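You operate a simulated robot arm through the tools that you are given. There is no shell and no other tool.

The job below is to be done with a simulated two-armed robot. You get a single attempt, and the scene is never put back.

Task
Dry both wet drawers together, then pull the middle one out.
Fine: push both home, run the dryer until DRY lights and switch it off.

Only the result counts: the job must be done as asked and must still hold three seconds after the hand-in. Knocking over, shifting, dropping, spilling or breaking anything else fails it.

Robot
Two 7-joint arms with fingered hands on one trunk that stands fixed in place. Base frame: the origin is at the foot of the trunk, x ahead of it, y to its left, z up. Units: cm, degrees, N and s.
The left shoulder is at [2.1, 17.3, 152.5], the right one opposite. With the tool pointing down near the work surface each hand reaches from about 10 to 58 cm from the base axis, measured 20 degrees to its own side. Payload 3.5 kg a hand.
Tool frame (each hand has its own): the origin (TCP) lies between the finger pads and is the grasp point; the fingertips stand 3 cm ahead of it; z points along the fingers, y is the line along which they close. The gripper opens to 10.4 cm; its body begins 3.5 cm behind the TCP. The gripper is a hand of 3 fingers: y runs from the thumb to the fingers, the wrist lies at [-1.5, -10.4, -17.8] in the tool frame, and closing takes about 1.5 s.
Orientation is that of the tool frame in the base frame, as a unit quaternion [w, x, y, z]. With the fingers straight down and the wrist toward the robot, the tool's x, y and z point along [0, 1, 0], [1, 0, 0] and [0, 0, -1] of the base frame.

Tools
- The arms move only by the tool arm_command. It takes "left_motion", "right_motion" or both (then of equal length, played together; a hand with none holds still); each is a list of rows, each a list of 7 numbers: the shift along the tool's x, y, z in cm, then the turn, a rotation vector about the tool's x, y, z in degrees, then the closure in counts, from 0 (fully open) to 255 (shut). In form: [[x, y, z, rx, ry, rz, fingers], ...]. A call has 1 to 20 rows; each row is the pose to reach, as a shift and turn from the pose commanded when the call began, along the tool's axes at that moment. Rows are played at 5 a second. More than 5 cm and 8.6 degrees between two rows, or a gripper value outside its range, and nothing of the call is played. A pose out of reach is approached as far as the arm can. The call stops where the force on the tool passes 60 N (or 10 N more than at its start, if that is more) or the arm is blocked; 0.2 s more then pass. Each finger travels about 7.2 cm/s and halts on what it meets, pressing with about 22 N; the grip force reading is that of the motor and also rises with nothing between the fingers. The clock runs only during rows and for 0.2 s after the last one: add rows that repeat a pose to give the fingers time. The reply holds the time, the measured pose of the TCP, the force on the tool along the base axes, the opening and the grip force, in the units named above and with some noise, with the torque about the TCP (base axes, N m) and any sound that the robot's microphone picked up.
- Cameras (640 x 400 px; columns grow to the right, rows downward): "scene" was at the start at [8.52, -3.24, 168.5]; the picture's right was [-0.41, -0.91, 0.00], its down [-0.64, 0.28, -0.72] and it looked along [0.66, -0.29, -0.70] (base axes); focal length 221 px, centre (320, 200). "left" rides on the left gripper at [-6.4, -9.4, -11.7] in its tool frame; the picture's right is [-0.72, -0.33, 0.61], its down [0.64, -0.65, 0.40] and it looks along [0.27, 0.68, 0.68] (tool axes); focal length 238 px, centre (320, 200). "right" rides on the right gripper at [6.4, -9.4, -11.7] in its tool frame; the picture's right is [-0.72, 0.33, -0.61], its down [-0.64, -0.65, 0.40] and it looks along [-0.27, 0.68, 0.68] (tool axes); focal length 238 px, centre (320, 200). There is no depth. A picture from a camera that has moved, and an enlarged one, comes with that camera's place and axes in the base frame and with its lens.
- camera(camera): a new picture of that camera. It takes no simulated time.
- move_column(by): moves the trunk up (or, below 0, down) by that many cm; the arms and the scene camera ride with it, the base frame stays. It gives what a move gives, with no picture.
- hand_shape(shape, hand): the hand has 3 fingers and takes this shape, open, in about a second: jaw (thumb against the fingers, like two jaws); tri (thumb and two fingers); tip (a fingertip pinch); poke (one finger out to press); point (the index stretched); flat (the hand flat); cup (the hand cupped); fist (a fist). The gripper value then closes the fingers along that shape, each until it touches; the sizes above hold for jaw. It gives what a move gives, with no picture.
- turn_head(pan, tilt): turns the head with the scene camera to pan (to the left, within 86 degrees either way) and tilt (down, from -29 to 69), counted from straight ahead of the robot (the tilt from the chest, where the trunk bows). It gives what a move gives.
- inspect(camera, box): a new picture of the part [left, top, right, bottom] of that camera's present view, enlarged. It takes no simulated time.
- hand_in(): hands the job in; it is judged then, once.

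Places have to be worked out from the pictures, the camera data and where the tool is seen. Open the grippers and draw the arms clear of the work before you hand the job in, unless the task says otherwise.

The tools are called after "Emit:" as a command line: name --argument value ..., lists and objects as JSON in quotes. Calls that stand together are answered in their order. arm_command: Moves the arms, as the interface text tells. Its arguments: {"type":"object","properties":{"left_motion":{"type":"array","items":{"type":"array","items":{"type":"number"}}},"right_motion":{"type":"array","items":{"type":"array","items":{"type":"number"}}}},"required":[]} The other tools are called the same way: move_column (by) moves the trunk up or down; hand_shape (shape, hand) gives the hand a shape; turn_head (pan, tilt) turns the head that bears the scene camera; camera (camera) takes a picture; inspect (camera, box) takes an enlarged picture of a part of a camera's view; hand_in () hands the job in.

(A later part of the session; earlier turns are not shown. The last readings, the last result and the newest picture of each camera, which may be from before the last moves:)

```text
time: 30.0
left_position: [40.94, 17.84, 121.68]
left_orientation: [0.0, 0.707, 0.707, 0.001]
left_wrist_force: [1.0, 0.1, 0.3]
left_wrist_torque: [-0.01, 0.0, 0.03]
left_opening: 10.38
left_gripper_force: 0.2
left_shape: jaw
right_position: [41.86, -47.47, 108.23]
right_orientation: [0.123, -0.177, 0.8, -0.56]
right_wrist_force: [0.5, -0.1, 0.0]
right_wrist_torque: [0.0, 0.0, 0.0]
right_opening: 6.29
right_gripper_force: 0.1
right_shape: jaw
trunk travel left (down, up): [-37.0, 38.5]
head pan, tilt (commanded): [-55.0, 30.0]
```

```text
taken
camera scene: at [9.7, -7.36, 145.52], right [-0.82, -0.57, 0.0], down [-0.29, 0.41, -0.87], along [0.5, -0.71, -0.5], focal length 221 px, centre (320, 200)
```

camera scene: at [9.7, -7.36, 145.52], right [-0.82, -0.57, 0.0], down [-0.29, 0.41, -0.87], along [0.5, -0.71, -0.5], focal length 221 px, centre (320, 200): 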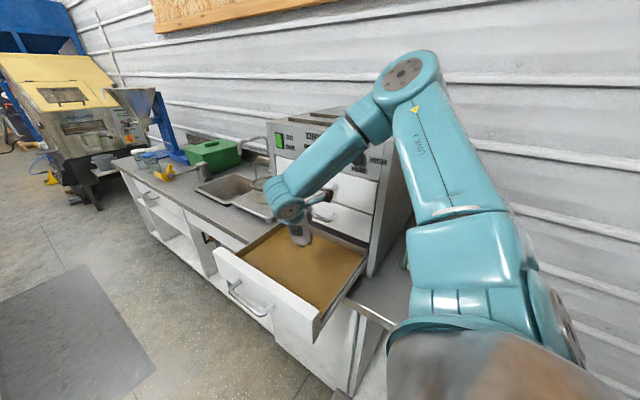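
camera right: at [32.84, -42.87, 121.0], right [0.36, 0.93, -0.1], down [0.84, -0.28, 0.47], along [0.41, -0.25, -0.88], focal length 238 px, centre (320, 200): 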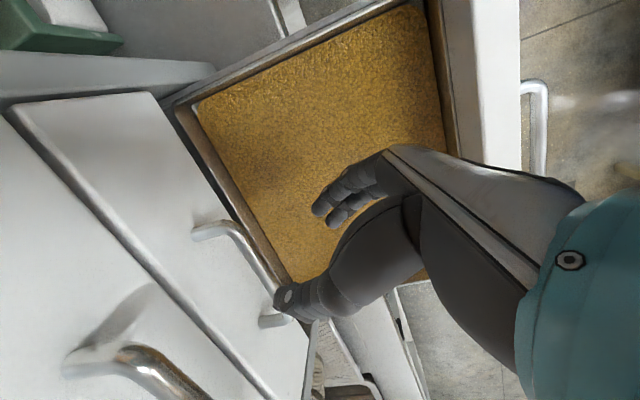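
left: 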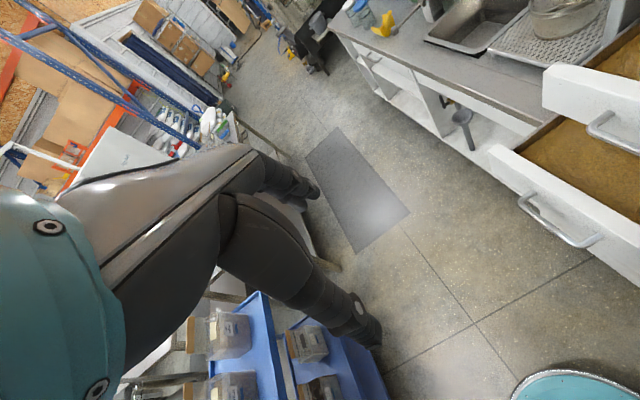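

The middle drawer looks flush with the top one. Now I lift the right hand and carry it back over the bottom drawer's front to y≈-20, adding 20° of yaw, to get in front of the bottom handle.

Emit:
arm_command --right_motion '[[0, -2.7, -1, 0, 0, 0, 100], [0, -5.45, -1.98, 0, 0, 0, 100], [-1.5, -4.4, -4.9, 0, -2.35, -0.86, 100], [-3, -3.35, -7.8, 0, -4.7, -1.71, 100], [-4.5, -2.3, -10.7, 0, -7.05, -2.57, 100], [-6, -1.25, -13.6, 0, -9.4, -3.42, 100], [-7.5, -0.2, -16.5, 0, -11.75, -4.28, 100], [-9, 0.85, -19.4, 0, -14.1, -5.13, 100], [-10.6, 1.9, -22.3, 0, -16.45, -6, 100], [-12.1, 3, -25.2, 0, -18.8, -6.84, 100], [-12.1, 3, -25.2, 0, -18.8, -6.84, 100]]'

Emit:
camera --camera "scene"

Emit:
camera --camera "right"

```text
time: 32.4
left_position: [40.93, 17.75, 121.53]
left_orientation: [0.0, 0.707, 0.707, 0.0]
left_wrist_force: [-0.2, 0.0, 0.0]
left_wrist_torque: [0.02, 0.0, 0.03]
left_opening: 10.38
left_gripper_force: 0.0
left_shape: jaw
right_position: [42.56, -21.38, 114.49]
right_orientation: [0.22, -0.314, 0.757, -0.529]
right_wrist_force: [-0.6, 0.5, 1.0]
right_wrist_torque: [0.01, -0.01, 0.0]
right_opening: 6.29
right_gripper_force: 0.0
right_shape: jaw
right hand out of reach, approached as far as the arm can: row 10, 11
trunk travel left (down, up): [-37.0, 38.5]
head pan, tilt (commanded): [-55.0, 30.0]
```

```text
taken
camera scene: at [9.72, -7.32, 145.53], right [-0.82, -0.57, 0.0], down [-0.29, 0.41, -0.87], along [0.5, -0.71, -0.5], focal length 221 px, centre (320, 200)
```

scene: 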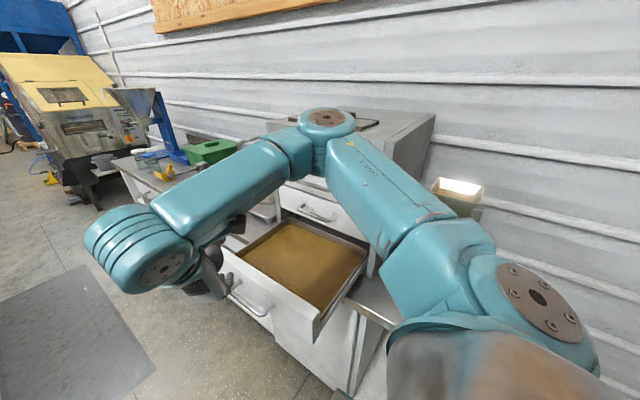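

```text
taken
camera right: at [32.41, -20.37, 127.18], right [0.02, 1.0, -0.1], down [0.88, 0.03, 0.47], along [0.47, -0.1, -0.87], focal length 238 px, centre (320, 200)
```

right: 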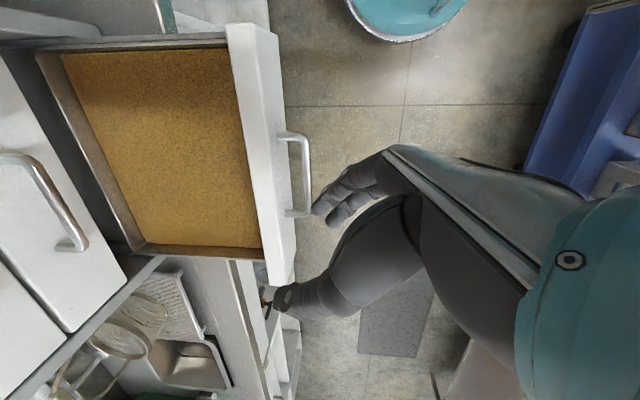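

The bottom bar measures x 40.3–52.1, y≈-26.4, z≈95. I shift to x≈37 (short of the bar's near end) and descend part way, then check the picture.

Emit:
arm_command --right_motion '[[1.95, 0.67, -1.83, 0, 0, 0, 100], [3.89, 1.33, -3.65, 0, 0, 0, 100], [3.89, 4.0, -2.7, 0, 0, 0, 100], [3.89, 6.7, -1.7, 0, 0, 0, 100], [3.89, 9.2, -0.8, 0, 0, 0, 100], [3.89, 9.2, -0.8, 0, 0, 0, 100]]'

Emit:
camera --camera "scene"

Emit:
camera --camera "right"

```text
time: 33.8
left_position: [40.98, 17.75, 121.56]
left_orientation: [0.0, 0.707, 0.707, -0.001]
left_wrist_force: [-0.2, 0.3, -0.7]
left_wrist_torque: [-0.01, 0.02, 0.01]
left_opening: 10.35
left_gripper_force: 0.0
left_shape: jaw
right_position: [36.91, -23.57, 107.0]
right_orientation: [0.219, -0.313, 0.758, -0.529]
right_wrist_force: [0.1, -0.2, 0.9]
right_wrist_torque: [0.01, 0.02, -0.02]
right_opening: 6.29
right_gripper_force: 0.1
right_shape: jaw
right hand out of reach, approached as far as the arm can: row 3, 4, 5, 6
trunk travel left (down, up): [-37.0, 38.5]
head pan, tilt (commanded): [-55.0, 30.0]
```

```text
taken
camera scene: at [9.68, -7.32, 145.53], right [-0.82, -0.57, 0.0], down [-0.29, 0.41, -0.87], along [0.5, -0.71, -0.5], focal length 221 px, centre (320, 200)
```

scene: 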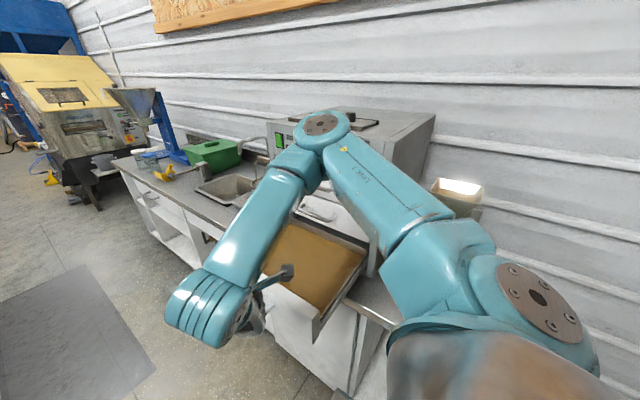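

```text
taken
camera right: at [26.93, -22.54, 119.72], right [0.02, 1.0, -0.09], down [0.88, 0.03, 0.47], along [0.47, -0.09, -0.88], focal length 238 px, centre (320, 200)
```

right: 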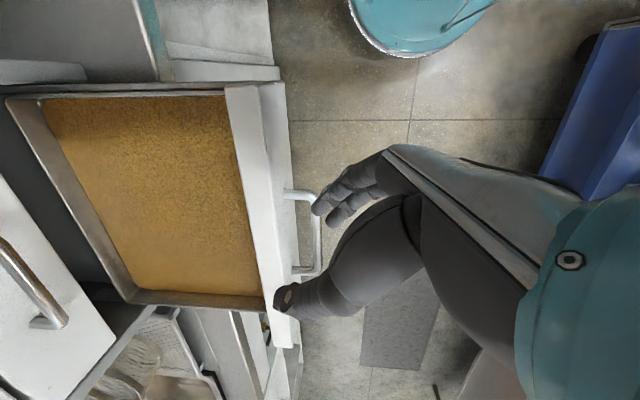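

At 45° yaw the wrist limit stops the hand at y≈-23.6. More yaw (fingers pointing mostly forward) should relax it, so I turn another 25° while moving further from the drawer.

Emit:
arm_command --right_motion '[[-1, 0.4, -0.5, 0, -5.9, -2.1, 100], [-2, 0.9, -1, 0, -11.8, -4.3, 100], [-3, 1.3, -1.5, 0, -17.6, -6.4, 100], [-3.9, 1.8, -2, 0, -23.5, -8.55, 100], [-3.9, 1.8, -2, 0, -23.5, -8.55, 100]]'

Emit:
camera --camera "right"

Emit:
camera --camera "scene"

```text
time: 35.0
left_position: [40.87, 17.84, 121.54]
left_orientation: [0.0, 0.708, 0.706, 0.0]
left_wrist_force: [0.1, -0.4, -0.7]
left_wrist_torque: [0.0, 0.02, 0.03]
left_opening: 10.36
left_gripper_force: 0.0
left_shape: jaw
right_position: [38.07, -19.56, 106.45]
right_orientation: [0.329, -0.47, 0.671, -0.469]
right_wrist_force: [0.4, 0.1, -0.9]
right_wrist_torque: [0.01, -0.02, 0.02]
right_opening: 6.3
right_gripper_force: 0.1
right_shape: jaw
right hand out of reach, approached as far as the arm can: row 1, 2, 3, 4, 5
trunk travel left (down, up): [-37.0, 38.5]
head pan, tilt (commanded): [-55.0, 30.0]
```

```text
taken
camera right: at [28.63, -22.95, 119.2], right [-0.4, 0.91, -0.09], down [0.79, 0.4, 0.47], along [0.47, 0.12, -0.88], focal length 238 px, centre (320, 200)
```

right: 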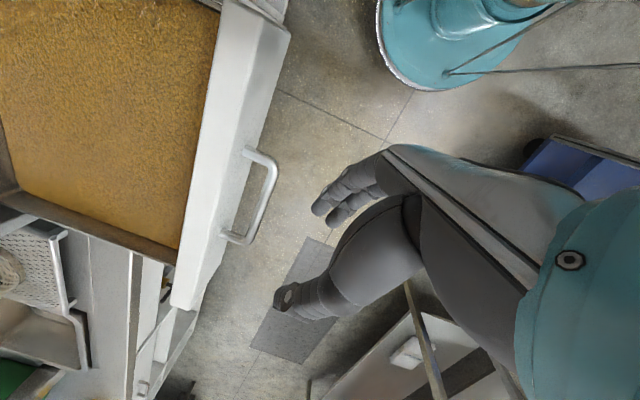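

```text
taken
camera scene: at [9.69, -7.33, 145.53], right [-0.82, -0.57, 0.0], down [-0.29, 0.41, -0.87], along [0.5, -0.71, -0.5], focal length 221 px, centre (320, 200)
```

scene: 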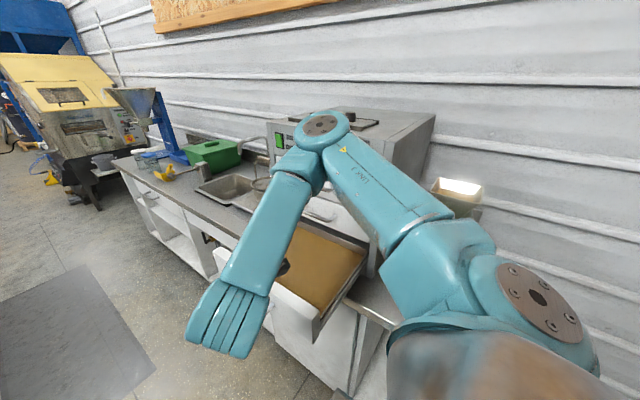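

With ~70° yaw the hand sits at (38,-19.6,106), outside the bottom handle. I close the fingers, lower to bar height z≈96 and move forward to x≈44 so the closed fingers' side faces the bar.

Emit:
arm_command --right_motion '[[0, 2.4, 0.9, 0, 0, 0, 140], [0, 4.9, 1.8, 0, 0, 0, 180], [0, 7.3, 2.7, 0, 0, 0, 220], [0, 9.78, 3.56, 0, 0, 0, 240], [-1.1, 8.7, 6.4, 0, 0, 0, 240], [-2.22, 7.69, 9.3, 0, 0, 0, 240], [-2.22, 7.69, 9.3, 0, 0, 0, 240]]'

Emit:
camera --camera "right"

Emit:
turn_head --pan -35 --tilt 55

Emit:
camera --camera "scene"

```text
time: 36.6
left_position: [40.98, 17.86, 121.62]
left_orientation: [-0.001, 0.707, 0.707, 0.0]
left_wrist_force: [0.7, 1.0, 0.6]
left_wrist_torque: [-0.01, 0.01, -0.01]
left_opening: 10.35
left_gripper_force: 0.1
left_shape: jaw
right_position: [43.87, -23.76, 99.65]
right_orientation: [0.329, -0.47, 0.672, -0.469]
right_wrist_force: [0.4, -0.7, 0.1]
right_wrist_torque: [0.02, 0.02, 0.03]
right_opening: 0.64
right_gripper_force: 0.0
right_shape: jaw
right hand out of reach, approached as far as the arm can: row 1, 2, 3, 4, 5, 6, 7
trunk travel left (down, up): [-37.0, 38.5]
head pan, tilt (commanded): [-55.0, 30.0]
```

```text
taken
camera right: at [34.39, -27.15, 112.4], right [-0.4, 0.91, -0.09], down [0.79, 0.39, 0.47], along [0.47, 0.12, -0.88], focal length 238 px, centre (320, 200)
```

right: 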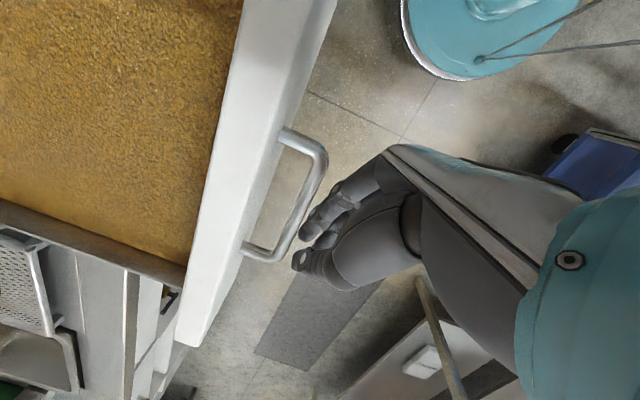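

```text
time: 37.5
left_position: [40.88, 17.81, 121.53]
left_orientation: [0.0, 0.707, 0.707, 0.0]
left_wrist_force: [0.0, 0.2, -0.4]
left_wrist_torque: [0.03, 0.0, 0.01]
left_opening: 10.34
left_gripper_force: 0.1
left_shape: jaw
right_position: [43.81, -23.87, 99.6]
right_orientation: [0.329, -0.47, 0.672, -0.469]
right_wrist_force: [0.1, 0.3, 0.5]
right_wrist_torque: [-0.01, -0.04, -0.01]
right_opening: 0.64
right_gripper_force: 0.0
right_shape: jaw
trunk travel left (down, up): [-37.0, 38.5]
head pan, tilt (commanded): [-35.0, 55.0]
```

```text
taken
camera scene: at [10.41, -4.07, 141.93], right [-0.57, -0.82, 0.0], down [-0.67, 0.47, -0.57], along [0.47, -0.33, -0.82], focal length 221 px, centre (320, 200)
```

scene: 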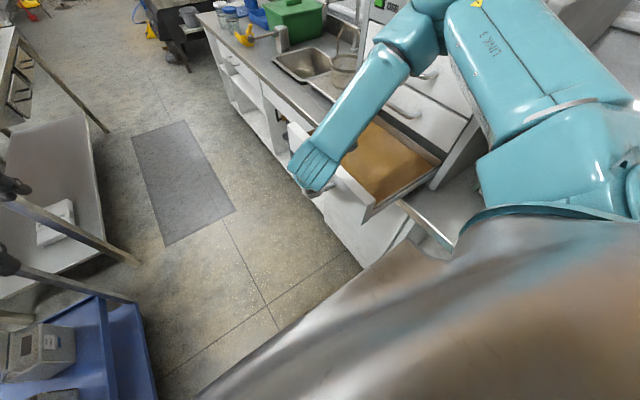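

In this orientation the wrist limit keeps the hand at (43.9,-23.8,99.6), too close and high. I'll instead use the natural fingers-down posture and push the bar with the side of the closed fingers; first lift clear.

Emit:
arm_command --right_motion '[[0.3, -3.2, -2, 0, 0, 0, 240], [0.55, -6.4, -3.9, 0, 0, 0, 240], [0.8, -9.6, -5.9, 0, 0, 0, 240], [1.1, -12.8, -7.8, 0, 0, 0, 240], [1.37, -16, -9.8, 0, 0, 0, 240], [1.37, -16, -9.8, 0, 0, 0, 240]]'

```text
time: 38.9
left_position: [40.98, 17.78, 121.68]
left_orientation: [0.0, 0.707, 0.707, 0.0]
left_wrist_force: [0.4, 0.2, 0.7]
left_wrist_torque: [0.01, -0.01, 0.0]
left_opening: 10.36
left_gripper_force: 0.1
left_shape: jaw
right_position: [39.98, -24.11, 118.02]
right_orientation: [0.328, -0.47, 0.672, -0.47]
right_wrist_force: [0.4, -0.1, -0.3]
right_wrist_torque: [0.02, -0.02, -0.05]
right_opening: 0.63
right_gripper_force: 0.0
right_shape: jaw
trunk travel left (down, up): [-37.0, 38.5]
head pan, tilt (commanded): [-35.0, 55.0]
```

Lifted to (40,-24,118). Now I rotate the hand back to fingers-down with wrist toward the robot.

Emit:
arm_command --right_motion '[[0, 0, 0, -0.82, 4.66, 6.67, 240], [0, 0, 0, -1.64, 9.33, 13.35, 240], [0, 0, 0, -2.46, 13.99, 20.02, 240], [0, 0, 0, -3.28, 18.66, 26.7, 240], [0, 0, 0, -4.1, 23.32, 33.37, 240], [0, 0, 0, -4.92, 27.99, 40.05, 240], [0, 0, 0, -5.74, 32.65, 46.72, 240], [0, 0, 0, -6.56, 37.32, 53.4, 240], [0, 0, 0, -7.38, 41.98, 60.07, 240], [0, 0, 0, -8.2, 46.65, 66.75, 240], [0, 0, 0, -9.02, 51.31, 73.42, 240], [0, 0, 0, -9.84, 55.98, 80.1, 240], [0, 0, 0, -10.66, 60.64, 86.77, 240], [0, 0, 0, -11.48, 65.31, 93.45, 240], [0, 0, 0, -12.3, 69.97, 100.12, 240], [0, 0, 0, -13.12, 74.64, 106.8, 240], [0, 0, 0, -13.94, 79.3, 113.47, 240], [0, 0, 0, -14.76, 83.97, 120.15, 240], [0, 0, 0, -15.58, 88.63, 126.82, 240], [0, 0, 0, -16.4, 93.3, 133.5, 240]]'

Emit:
camera --camera "scene"

Emit:
camera --camera "right"

```text
time: 43.1
left_position: [40.88, 17.67, 121.63]
left_orientation: [-0.001, 0.707, 0.707, 0.0]
left_wrist_force: [1.0, 0.4, 0.1]
left_wrist_torque: [-0.04, 0.03, 0.0]
left_opening: 10.35
left_gripper_force: 0.1
left_shape: jaw
right_position: [39.93, -23.88, 118.06]
right_orientation: [-0.001, 0.709, 0.706, 0.0]
right_wrist_force: [0.6, 0.1, -0.4]
right_wrist_torque: [0.04, 0.04, 0.0]
right_opening: 0.63
right_gripper_force: 0.0
right_shape: jaw
trunk travel left (down, up): [-37.0, 38.5]
head pan, tilt (commanded): [-35.0, 55.0]
```

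```text
taken
camera scene: at [10.39, -4.07, 141.92], right [-0.57, -0.82, 0.0], down [-0.67, 0.47, -0.57], along [0.47, -0.33, -0.82], focal length 221 px, centre (320, 200)
```

scene: 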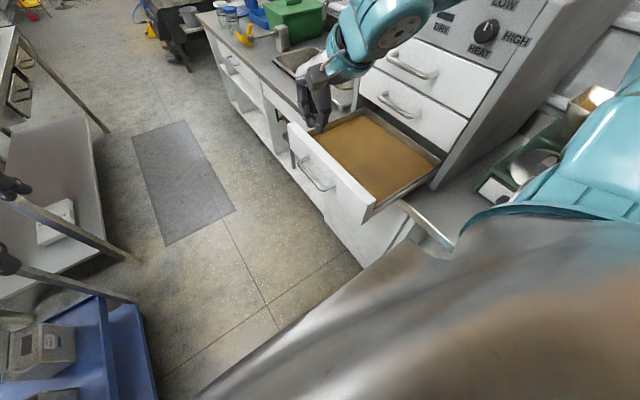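

```text
taken
camera right: at [30.64, -17.4, 129.6], right [0.32, -0.72, 0.61], down [-0.66, -0.64, -0.41], along [0.68, -0.27, -0.68], focal length 238 px, centre (320, 200)
```

right: 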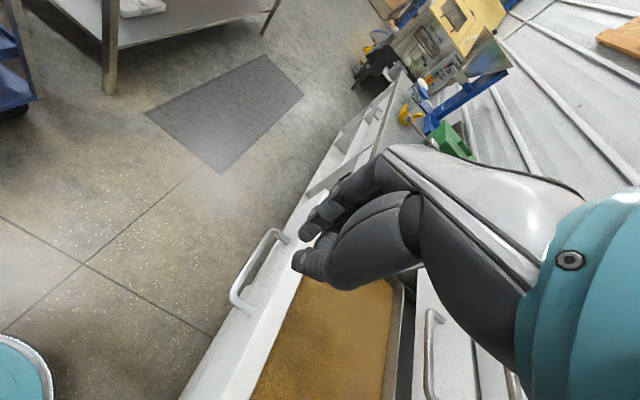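

Hand is fingers-down at (39.9,-23.9,118). I move to (46,-18.5) in front of the bar and descend to z≈96.

Emit:
arm_command --right_motion '[[1.8, 2, 0, 0, 0, 0, 240], [3.6, 4, 0, 0, 0, 0, 240], [5.4, 6, 0, 0, 0, 0, 240], [5.4, 6, 3.5, 0, 0, 0, 240], [5.4, 6, 7, 0, 0, 0, 240], [5.4, 6, 10.5, 0, 0, 0, 240], [5.4, 6, 14, 0, 0, 0, 240], [5.4, 6, 17.5, 0, 0, 0, 240], [5.4, 6, 20, 0, 0, 0, 240], [5.4, 6, 22, 0, 0, 0, 240], [5.4, 6, 22, 0, 0, 0, 240]]'

Emit:
camera --camera "scene"

Emit:
camera --camera "right"

```text
time: 45.5
left_position: [40.98, 17.79, 121.51]
left_orientation: [0.0, 0.707, 0.707, 0.0]
left_wrist_force: [1.1, 0.6, -0.3]
left_wrist_torque: [-0.03, 0.01, 0.02]
left_opening: 10.37
left_gripper_force: 0.1
left_shape: jaw
right_position: [46.08, -18.69, 96.04]
right_orientation: [0.001, 0.707, 0.707, 0.001]
right_wrist_force: [0.2, -0.6, 0.1]
right_wrist_torque: [-0.03, -0.03, -0.01]
right_opening: 0.63
right_gripper_force: 0.1
right_shape: jaw
trunk travel left (down, up): [-37.0, 38.5]
head pan, tilt (commanded): [-35.0, 55.0]
```

```text
taken
camera scene: at [10.39, -4.07, 141.93], right [-0.57, -0.82, 0.0], down [-0.67, 0.47, -0.57], along [0.47, -0.33, -0.82], focal length 221 px, centre (320, 200)
```

scene: 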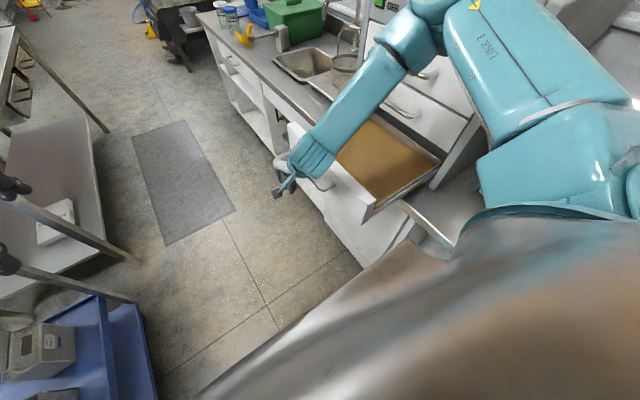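

```text
taken
camera right: at [36.62, -12.18, 107.7], right [0.32, -0.72, 0.61], down [-0.65, -0.64, -0.41], along [0.68, -0.27, -0.68], focal length 238 px, centre (320, 200)
```

right: 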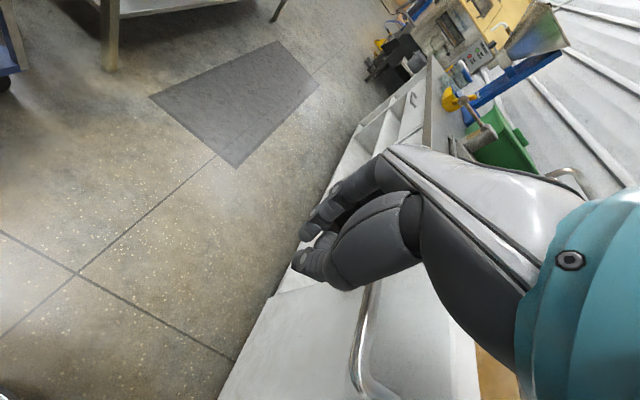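

In position beside the bar. I push along -y (tool -x) for about 14 cm, watching the force and whether the drawer follows.

Emit:
arm_command --right_motion '[[-1.5, 0, 0, 0, 0, 0, 240], [-3, 0, 0, 0, 0, 0, 240], [-4, 0, 0, 0, 0, 0, 240], [-5, 0, 0, 0, 0, 0, 240], [-6, 0, 0, 0, 0, 0, 240], [-7, 0, 0, 0, 0, 0, 240], [-8, 0, 0, 0, 0, 0, 240], [-9, 0, 0, 0, 0, 0, 240], [-10, 0, 0, 0, 0, 0, 240], [-11, 0, 0, 0, 0, 0, 240], [-12, 0, 0, 0, 0, 0, 240], [-13, 0, 0, 0, 0, 0, 240], [-14, 0, 0, 0, 0, 0, 240], [-14, 0, 0, 0, 0, 0, 240]]'

Emit:
camera --camera "right"

Emit:
camera --camera "scene"

```text
time: 48.5
left_position: [40.95, 17.96, 121.67]
left_orientation: [0.0, 0.708, 0.707, 0.0]
left_wrist_force: [-0.1, -0.4, -1.4]
left_wrist_torque: [0.02, -0.01, 0.03]
left_opening: 10.36
left_gripper_force: 0.1
left_shape: jaw
right_position: [46.24, -32.71, 95.88]
right_orientation: [0.0, 0.709, 0.706, 0.001]
right_wrist_force: [0.0, 0.0, 0.7]
right_wrist_torque: [-0.02, 0.02, 0.0]
right_opening: 0.61
right_gripper_force: 0.2
right_shape: jaw
trunk travel left (down, up): [-37.0, 38.5]
head pan, tilt (commanded): [-35.0, 55.0]
```

```text
taken
camera right: at [36.73, -26.06, 107.56], right [0.32, -0.72, 0.61], down [-0.65, -0.64, -0.4], along [0.68, -0.27, -0.68], focal length 238 px, centre (320, 200)
```

right: 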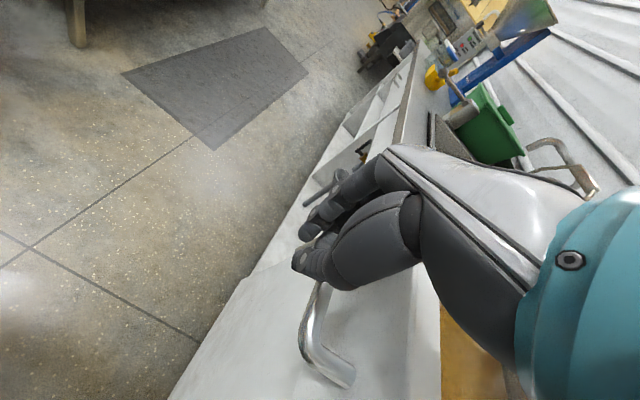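

```text
taken
camera scene: at [10.41, -4.04, 141.92], right [-0.57, -0.82, 0.0], down [-0.67, 0.47, -0.57], along [0.47, -0.33, -0.82], focal length 221 px, centre (320, 200)
```

scene: 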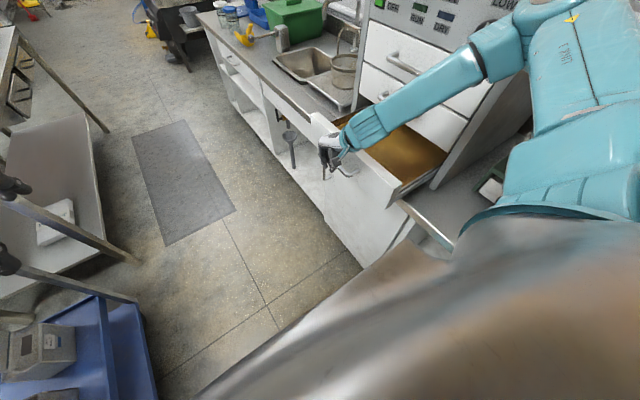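

The drawer follows freely (bar now near y≈-35). I continue pushing 11 cm while tilting the fingers 30° toward the dryer so the palm will stay clear of the upper handles.

Emit:
arm_command --right_motion '[[-1, 0, 0, 0, -3, 0, 240], [-2, 0, 0, 0, -6, 0, 240], [-3, 0, 0, 0, -9, 0, 240], [-4, 0, 0, 0, -12, 0, 240], [-5, 0, 0, 0, -15, 0, 240], [-6, 0, 0, 0, -18, 0, 240], [-7, 0, 0, 0, -21, 0, 240], [-8, 0, 0, 0, -24, 0, 240], [-9, 0, 0, 0, -27, 0, 240], [-10, 0, 0, 0, -30, 0, 240], [-11, 0, 0, 0, -30, 0, 240], [-11, 0, 0, 0, -30, 0, 240]]'

Emit:
camera --camera "right"

Emit:
camera --camera "scene"

```text
time: 51.1
left_position: [40.96, 17.78, 121.57]
left_orientation: [0.0, 0.707, 0.707, 0.0]
left_wrist_force: [0.4, -1.2, -0.6]
left_wrist_torque: [0.02, -0.01, 0.0]
left_opening: 10.38
left_gripper_force: 0.0
left_shape: jaw
right_position: [46.01, -43.4, 96.09]
right_orientation: [0.183, 0.684, 0.682, -0.184]
right_wrist_force: [0.0, 0.3, 0.4]
right_wrist_torque: [-0.01, -0.04, 0.0]
right_opening: 0.62
right_gripper_force: 0.0
right_shape: jaw
trunk travel left (down, up): [-37.0, 38.5]
head pan, tilt (commanded): [-35.0, 55.0]
```

```text
taken
camera right: at [36.52, -31.99, 102.86], right [0.32, -0.32, 0.89], down [-0.65, -0.76, -0.03], along [0.68, -0.57, -0.45], focal length 238 px, centre (320, 200)
```

right: 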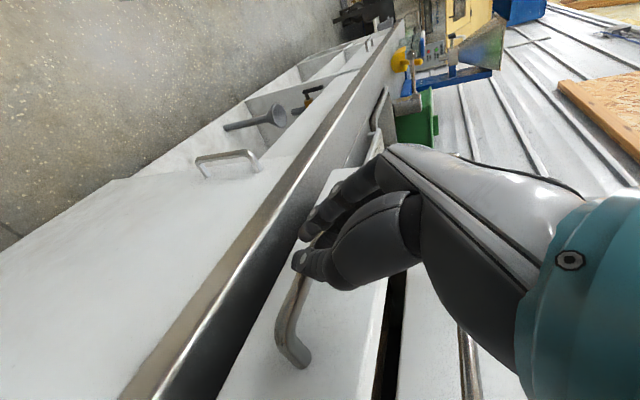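

```text
taken
camera scene: at [10.41, -4.03, 141.92], right [-0.57, -0.82, 0.0], down [-0.67, 0.47, -0.57], along [0.47, -0.33, -0.82], focal length 221 px, centre (320, 200)
```

scene: 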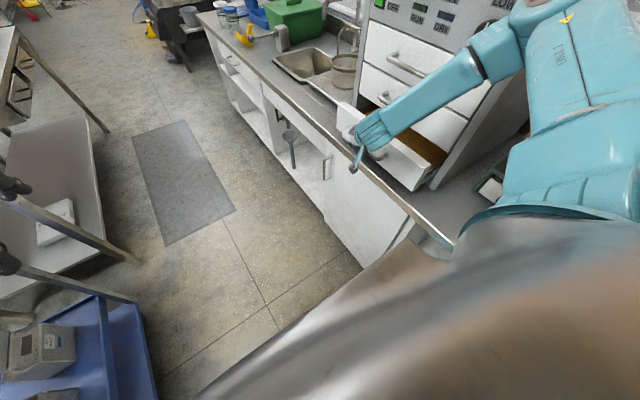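

Bar now around y≈-46, hand well placed. I push another 9 cm along -y, keeping the tilt.

Emit:
arm_command --right_motion '[[-0.87, 0, 0.5, 0, 0, 0, 240], [-1.73, 0, 1, 0, 0, 0, 240], [-2.6, 0, 1.5, 0, 0, 0, 240], [-3.46, 0, 2, 0, 0, 0, 240], [-4.33, 0, 2.5, 0, 0, 0, 240], [-5.2, 0, 3, 0, 0, 0, 240], [-6.06, 0, 3.5, 0, 0, 0, 240], [-6.93, 0, 4, 0, 0, 0, 240], [-7.79, 0, 4.5, 0, 0, 0, 240], [-7.79, 0, 4.5, 0, 0, 0, 240]]'

Emit:
camera --camera "right"

Emit:
camera --camera "scene"

```text
time: 53.3
left_position: [40.97, 17.75, 121.5]
left_orientation: [0.0, 0.707, 0.707, 0.0]
left_wrist_force: [0.2, -0.1, 0.1]
left_wrist_torque: [0.02, 0.0, -0.03]
left_opening: 10.35
left_gripper_force: 0.1
left_shape: jaw
right_position: [45.96, -52.52, 95.97]
right_orientation: [0.182, 0.684, 0.682, -0.184]
right_wrist_force: [-0.8, -0.6, 0.1]
right_wrist_torque: [-0.01, -0.02, 0.0]
right_opening: 0.64
right_gripper_force: 0.0
right_shape: jaw
trunk travel left (down, up): [-37.0, 38.5]
head pan, tilt (commanded): [-35.0, 55.0]
```

```text
taken
camera right: at [36.57, -40.99, 102.82], right [0.32, -0.32, 0.89], down [-0.66, -0.75, -0.03], along [0.68, -0.57, -0.45], focal length 238 px, centre (320, 200)
```

right: 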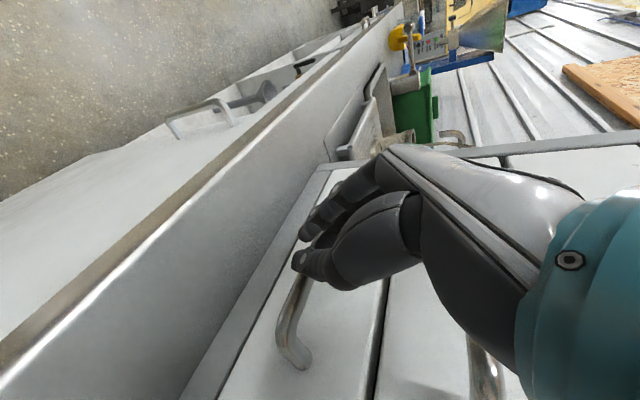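

```text
taken
camera scene: at [10.4, -4.04, 141.92], right [-0.57, -0.82, 0.0], down [-0.67, 0.47, -0.57], along [0.47, -0.33, -0.82], focal length 221 px, centre (320, 200)
```

scene: 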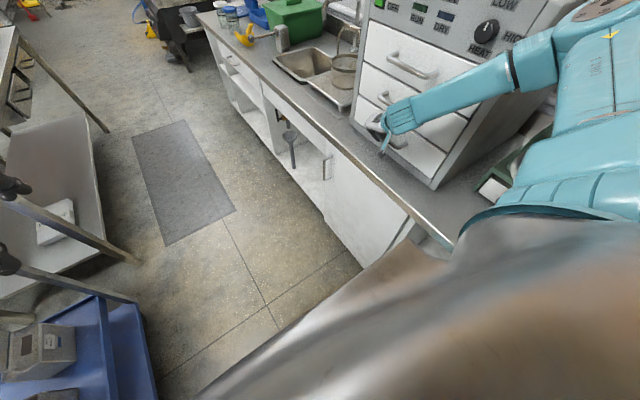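

Almost home. I push on in half-centimetre steps until resistance shows it is seated.

Emit:
arm_command --right_motion '[[-0.43, 0, 0.25, 0, 0, 0, 240], [-0.87, 0, 0.5, 0, 0, 0, 240], [-1.3, 0, 0.75, 0, 0, 0, 240], [-1.73, 0, 1, 0, 0, 0, 240], [-2.17, 0, 1.25, 0, 0, 0, 240], [-2.6, 0, 1.5, 0, 0, 0, 240], [-3.03, 0, 1.75, 0, 0, 0, 240], [-3.46, 0, 2, 0, 0, 0, 240]]'

Emit:
camera --camera "right"

Emit:
inspect --camera "scene" --box '[320, 0, 560, 200]'

```text
time: 55.1
left_position: [40.88, 18.39, 121.64]
left_orientation: [0.002, 0.706, 0.708, -0.001]
left_wrist_force: [0.1, -0.2, -1.4]
left_wrist_torque: [0.0, 0.02, -0.03]
left_opening: 10.36
left_gripper_force: 0.1
left_shape: jaw
right_position: [45.97, -54.76, 95.93]
right_orientation: [0.177, 0.677, 0.693, -0.175]
right_wrist_force: [-5.9, 59.0, 0.1]
right_wrist_torque: [1.61, 0.23, 0.46]
right_opening: 0.7
right_gripper_force: 0.1
right_shape: jaw
trunk travel left (down, up): [-37.0, 38.5]
head pan, tilt (commanded): [-35.0, 55.0]
```

```text
taken
camera right: at [36.29, -43.69, 103.12], right [0.33, -0.33, 0.88], down [-0.64, -0.77, -0.04], along [0.7, -0.55, -0.47], focal length 238 px, centre (320, 200)
```

right: 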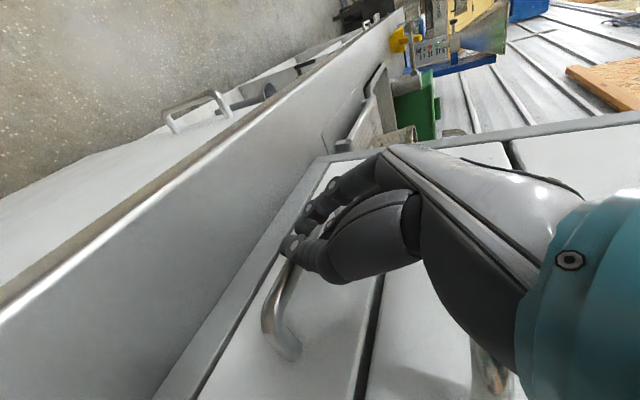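

```text
2.00 times, centred on (440, 100) of scene
camera zoom: at [10.34, -3.28, 141.94], right [-0.57, -0.82, 0.0], down [-0.67, 0.47, -0.58], along [0.47, -0.33, -0.82], focal length 441 px, centre (80, 400)
```

zoom: 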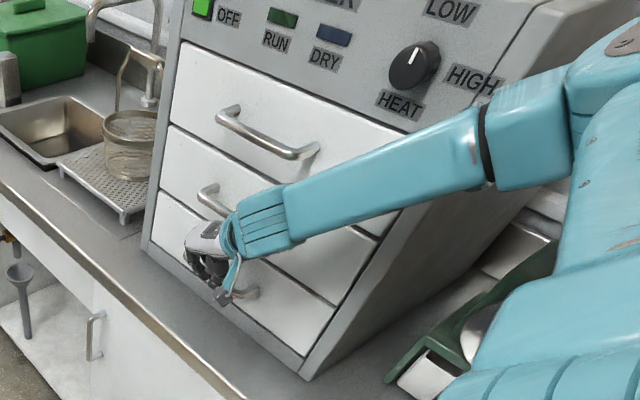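

59 N resistance: the bottom drawer is seated, and all three fronts look flush. I back away 12 cm and view the whole dryer.

Emit:
arm_command --right_motion '[[1.3, 0, -0.75, 0, 0, 0, 240], [3.46, 0, -2, 0, 0, 0, 240], [6.06, 0, -3.5, 0, 0, 0, 240], [8.66, 0, -5, 0, 0, 0, 240], [11.26, 0, -6.5, 0, 0, 0, 240], [11.26, 0, -6.5, 0, 0, 0, 240]]'

Emit:
turn_head --pan -50 --tilt 40

Emit:
camera --camera "scene"

Emit:
camera --camera "right"

```text
time: 56.5
left_position: [40.92, 17.76, 121.58]
left_orientation: [0.0, 0.707, 0.707, 0.0]
left_wrist_force: [-0.8, -0.1, 0.6]
left_wrist_torque: [-0.04, 0.0, -0.01]
left_opening: 10.36
left_gripper_force: 0.1
left_shape: jaw
right_position: [46.0, -43.44, 95.9]
right_orientation: [0.182, 0.684, 0.682, -0.183]
right_wrist_force: [-6.9, -0.8, -3.6]
right_wrist_torque: [0.08, 0.15, -0.22]
right_opening: 0.57
right_gripper_force: 0.0
right_shape: jaw
trunk travel left (down, up): [-37.0, 38.5]
head pan, tilt (commanded): [-35.0, 55.0]
```

```text
time: 57.3
left_position: [40.93, 17.79, 121.63]
left_orientation: [0.0, 0.707, 0.707, 0.0]
left_wrist_force: [-0.1, -1.3, -0.3]
left_wrist_torque: [0.0, 0.0, 0.02]
left_opening: 10.36
left_gripper_force: 0.1
left_shape: jaw
right_position: [46.12, -43.5, 96.02]
right_orientation: [0.182, 0.685, 0.682, -0.182]
right_wrist_force: [-7.2, 0.4, -7.1]
right_wrist_torque: [0.17, 0.19, -0.2]
right_opening: 0.55
right_gripper_force: 0.0
right_shape: jaw
trunk travel left (down, up): [-37.0, 38.5]
head pan, tilt (commanded): [-50.0, 40.0]
```

```text
taken
camera scene: at [9.93, -6.48, 143.98], right [-0.77, -0.64, 0.0], down [-0.41, 0.49, -0.77], along [0.49, -0.59, -0.64], focal length 221 px, centre (320, 200)
```

scene: 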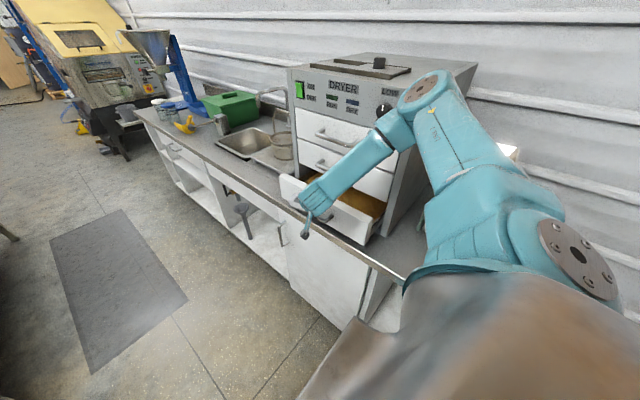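

```text
taken
camera right: at [36.62, -32.01, 102.82], right [0.33, -0.32, 0.89], down [-0.65, -0.76, -0.03], along [0.68, -0.57, -0.45], focal length 238 px, centre (320, 200)
```

right: 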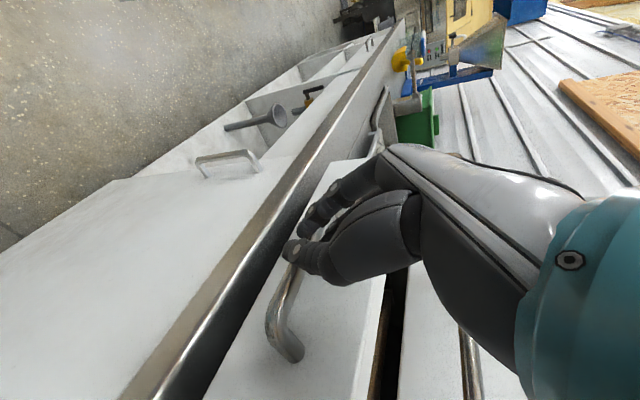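

The drawer came back with the hand: the force of -7 N shows a finger is hooked on the bar. I look closely before correcting.

Emit:
inspect --camera "right" --box '[230, 150, 430, 380]'

Emit:
inspect --camera "scene" --box '[260, 130, 400, 260]'

```text
1.74 times, centred on (330, 265) of right
camera zoom: at [36.62, -32.01, 102.82], right [0.33, -0.32, 0.89], down [-0.65, -0.76, -0.03], along [0.68, -0.57, -0.45], focal length 414 px, centre (303, 87)
```

zoom: 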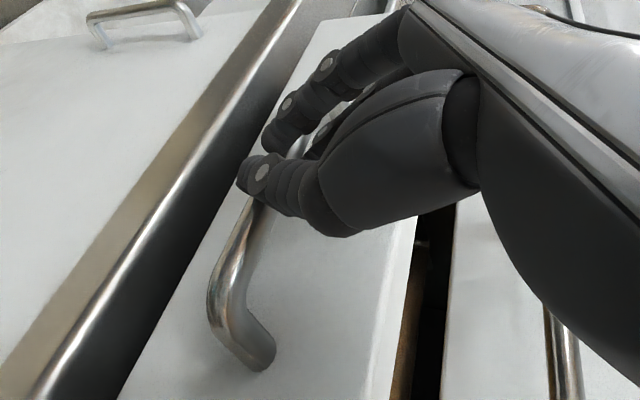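

```text
3.08 times, centred on (330, 195) of scene
camera zoom: at [9.93, -6.48, 143.98], right [-0.77, -0.64, 0.0], down [-0.41, 0.49, -0.77], along [0.49, -0.59, -0.64], focal length 679 px, centre (289, 215)
```

zoom: 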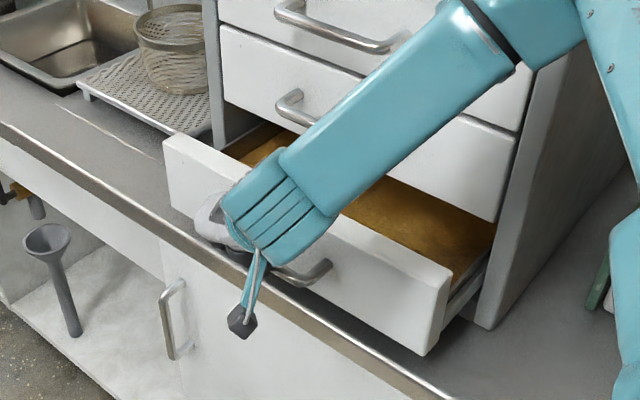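

The bar has slipped between the two parallel fingers, so they hold it both ways. I push the drawer home again, then will draw the fingers out along their own axis.

Emit:
arm_command --right_motion '[[-1.3, 0, 0.75, 0, 0, 0, 240], [-2.6, 0, 1.5, 0, 0, 0, 240], [-3.9, 0, 2.25, 0, 0, 0, 240], [-5.2, 0, 3, 0, 0, 0, 240], [-6.5, 0, 3.75, 0, 0, 0, 240], [-7.8, 0, 4.5, 0, 0, 0, 240], [-8.66, 0, 5, 0, 0, 0, 240], [-9.1, 0, 5.25, 0, 0, 0, 240], [-9.53, 0, 5.5, 0, 0, 0, 240], [-9.96, 0, 5.75, 0, 0, 0, 240]]'

Emit:
inspect --camera "right" --box '[230, 150, 430, 380]'

```text
time: 59.5
left_position: [40.79, 17.97, 121.62]
left_orientation: [0.001, 0.707, 0.707, 0.0]
left_wrist_force: [-0.1, 0.2, 0.2]
left_wrist_torque: [0.01, -0.04, -0.03]
left_opening: 10.35
left_gripper_force: 0.0
left_shape: jaw
right_position: [46.08, -54.44, 96.03]
right_orientation: [0.182, 0.683, 0.685, -0.18]
right_wrist_force: [-4.7, 23.9, -3.4]
right_wrist_torque: [0.79, 0.17, 0.02]
right_opening: 0.62
right_gripper_force: 0.1
right_shape: jaw
trunk travel left (down, up): [-37.0, 38.5]
head pan, tilt (commanded): [-50.0, 40.0]
```

```text
1.74 times, centred on (330, 265) of right
camera zoom: at [36.57, -43.07, 103.0], right [0.33, -0.32, 0.89], down [-0.65, -0.76, -0.04], along [0.69, -0.57, -0.46], focal length 414 px, centre (303, 87)
```

zoom: 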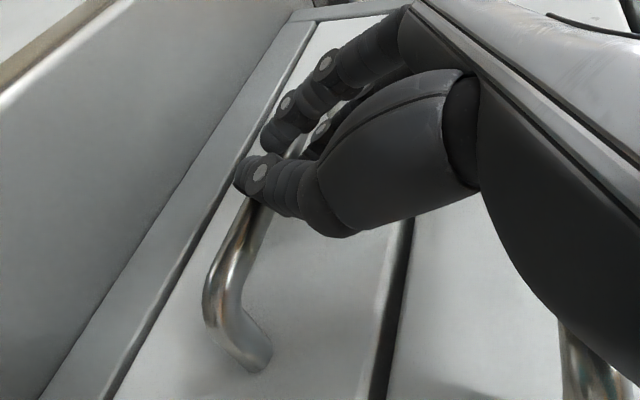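

It is home again with 24 N of contact. I now slide the fingers out along their axis (up and back), then check whether the drawer stayed.

Emit:
arm_command --right_motion '[[0.35, 0, -0.7, 0, 0, 0, 240], [0.35, 0, -1.7, 0, 0, 0, 240], [0.35, 0, -2.7, 0, 0, 0, 240], [0.35, 0, -3.7, 0, 0, 0, 240], [0.35, 0, -4.7, 0, 0, 0, 240], [0.35, 0, -5.7, 0, 0, 0, 240], [0.35, 0, -6.7, 0, 0, 0, 240], [0.35, 0, -7.7, 0, 0, 0, 240]]'

Emit:
camera --camera "right"

Emit:
inspect --camera "scene" --box '[260, 50, 440, 260]'

```text
time: 61.3
left_position: [40.94, 17.82, 121.53]
left_orientation: [0.0, 0.707, 0.707, 0.0]
left_wrist_force: [0.4, -0.2, 0.2]
left_wrist_torque: [0.01, 0.01, 0.01]
left_opening: 10.33
left_gripper_force: 0.0
left_shape: jaw
right_position: [45.92, -50.79, 102.66]
right_orientation: [0.183, 0.683, 0.683, -0.182]
right_wrist_force: [-0.4, -0.1, 0.6]
right_wrist_torque: [-0.02, -0.02, -0.03]
right_opening: 0.6
right_gripper_force: 0.2
right_shape: jaw
trunk travel left (down, up): [-37.0, 38.5]
head pan, tilt (commanded): [-50.0, 40.0]
```

```text
taken
camera right: at [36.6, -39.39, 109.37], right [0.32, -0.32, 0.89], down [-0.65, -0.76, -0.03], along [0.68, -0.57, -0.45], focal length 238 px, centre (320, 200)
```

right: 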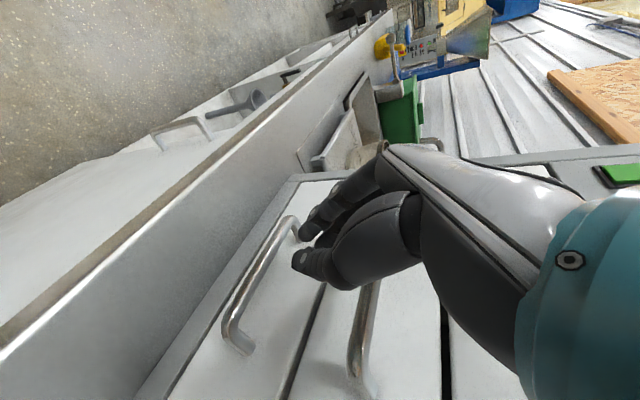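

```text
1.90 times, centred on (350, 155) of scene
camera zoom: at [9.95, -6.41, 143.99], right [-0.77, -0.64, 0.0], down [-0.41, 0.49, -0.77], along [0.49, -0.59, -0.64], focal length 420 px, centre (263, 286)
```

zoom: 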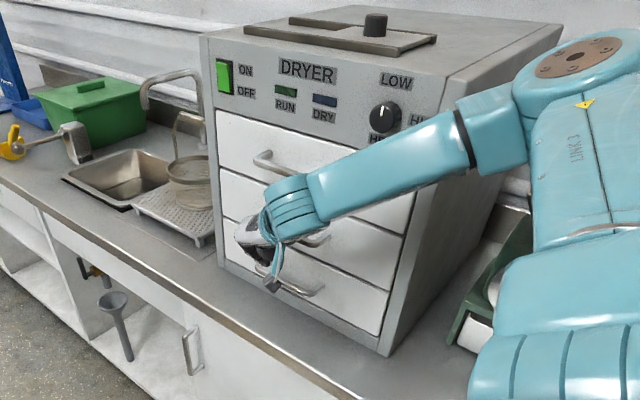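

All three drawers are flush and the hand is free. The switch triangulates to about (63.7,-60.3,125.9), ON half at z≈127, OFF half at z≈124.5. I move the hand out and up, turning it to point at the panel.

Emit:
arm_command --right_motion '[[-0.2, 0.3, -2.5, 0, 0, 0, 240], [-0.6, 0.9, -5, -2, -6.6, -1.2, 240], [-1, 1.5, -7.5, -4, -13.2, -2.3, 240], [-1.5, 2.1, -10, -6, -19.8, -3.5, 240], [-2, 2.8, -12.5, -8, -26.4, -4.7, 240], [-2.5, 3.5, -15, -10, -33, -5.8, 240], [-3, 4.2, -17.6, -12.1, -39.6, -7, 240], [-3.5, 4.8, -20.2, -14.1, -46.2, -8.2, 240], [-4, 5.4, -22.8, -16.1, -52.8, -9.3, 240], [-4.53, 6.1, -25.4, -18.1, -59.4, -10.5, 240], [-4.53, 6.1, -25.4, -18.1, -59.4, -10.5, 240]]'

Emit:
camera --camera "scene"

Emit:
camera --camera "right"

```text
time: 63.7
left_position: [40.86, 17.7, 121.64]
left_orientation: [0.0, 0.708, 0.707, 0.0]
left_wrist_force: [-0.4, 0.6, 0.8]
left_wrist_torque: [0.03, 0.0, 0.02]
left_opening: 10.38
left_gripper_force: 0.0
left_shape: jaw
right_position: [52.03, -42.21, 126.76]
right_orientation: [0.58, 0.405, 0.578, -0.406]
right_wrist_force: [-0.2, 0.7, 0.8]
right_wrist_torque: [-0.01, -0.01, -0.02]
right_opening: 0.64
right_gripper_force: 0.0
right_shape: jaw
trunk travel left (down, up): [-37.0, 38.5]
head pan, tilt (commanded): [-50.0, 40.0]
```

```text
taken
camera scene: at [9.97, -6.45, 143.99], right [-0.77, -0.64, 0.0], down [-0.41, 0.49, -0.77], along [0.49, -0.59, -0.64], focal length 221 px, centre (320, 200)
```

scene: 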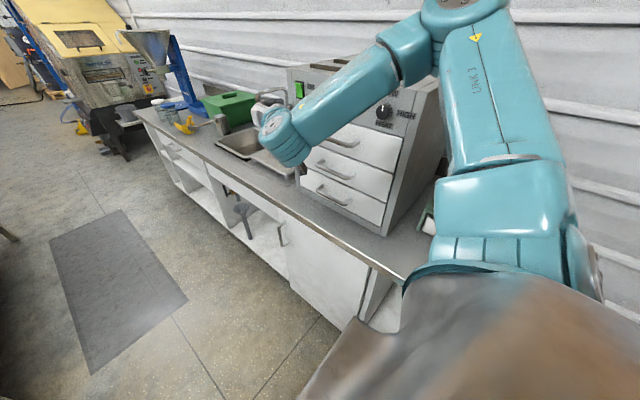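

```text
taken
camera right: at [39.24, -34.34, 120.26], right [0.1, 0.69, 0.72], down [-0.48, -0.6, 0.64], along [0.87, -0.41, 0.27], focal length 238 px, centre (320, 200)
```

right: 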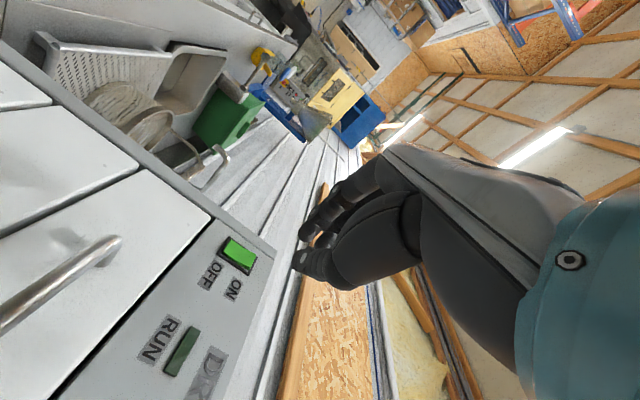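

The hand reached (52,-42,127) pointing at the panel, and the right camera clearly sees the switch with ON/OFF labels. I shape the hand to poke and see where its fingertip is.

Emit:
hand_shape --hand "right" --shape "poke"

Emit:
camera --camera "right"

Emit:
camera --camera "scene"

```text
time: 64.6
left_position: [40.9, 17.81, 121.56]
left_orientation: [-0.001, 0.707, 0.707, 0.0]
left_wrist_force: [-0.3, -0.4, 0.1]
left_wrist_torque: [-0.01, 0.01, -0.01]
left_opening: 10.37
left_gripper_force: 0.0
left_shape: jaw
right_position: [52.2, -42.22, 126.7]
right_orientation: [0.578, 0.407, 0.578, -0.407]
right_wrist_force: [0.3, 0.7, 0.2]
right_wrist_torque: [0.01, 0.02, 0.02]
right_opening: 0.0
right_gripper_force: 0.1
right_shape: poke
trunk travel left (down, up): [-37.0, 38.5]
head pan, tilt (commanded): [-50.0, 40.0]
```

```text
taken
camera right: at [39.24, -34.33, 120.25], right [0.1, 0.69, 0.72], down [-0.48, -0.6, 0.64], along [0.87, -0.41, 0.27], focal length 238 px, centre (320, 200)
```

right: 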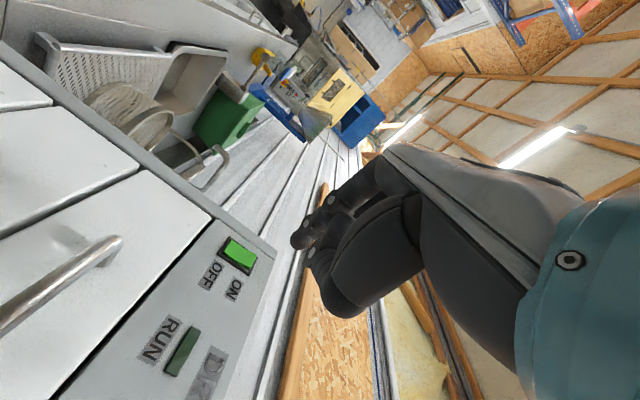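

```text
taken
camera scene: at [9.96, -6.44, 143.99], right [-0.77, -0.64, 0.0], down [-0.41, 0.49, -0.77], along [0.49, -0.59, -0.64], focal length 221 px, centre (320, 200)
```

scene: 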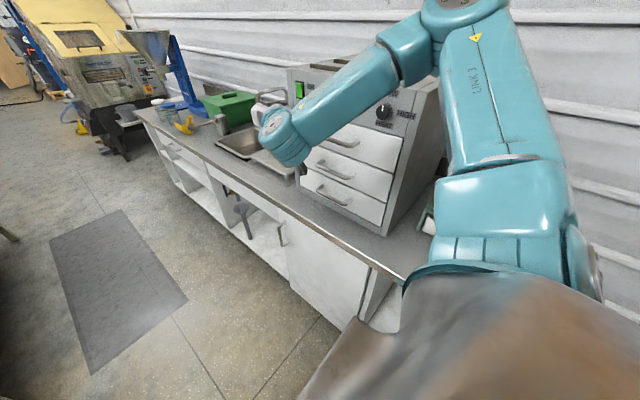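

I zoom in to see which finger sticks out in the poke shape.

Emit:
inspect --camera "right" --box '[250, 150, 450, 340]'

```text
2.11 times, centred on (350, 245) of right
camera zoom: at [39.24, -34.33, 120.25], right [0.1, 0.69, 0.72], down [-0.48, -0.6, 0.64], along [0.87, -0.41, 0.27], focal length 502 px, centre (257, 105)
```

zoom: 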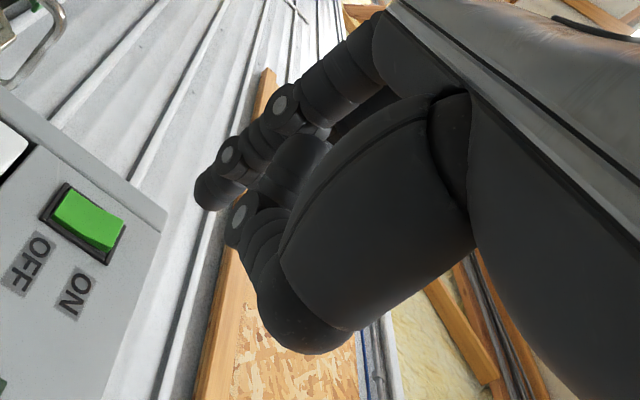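

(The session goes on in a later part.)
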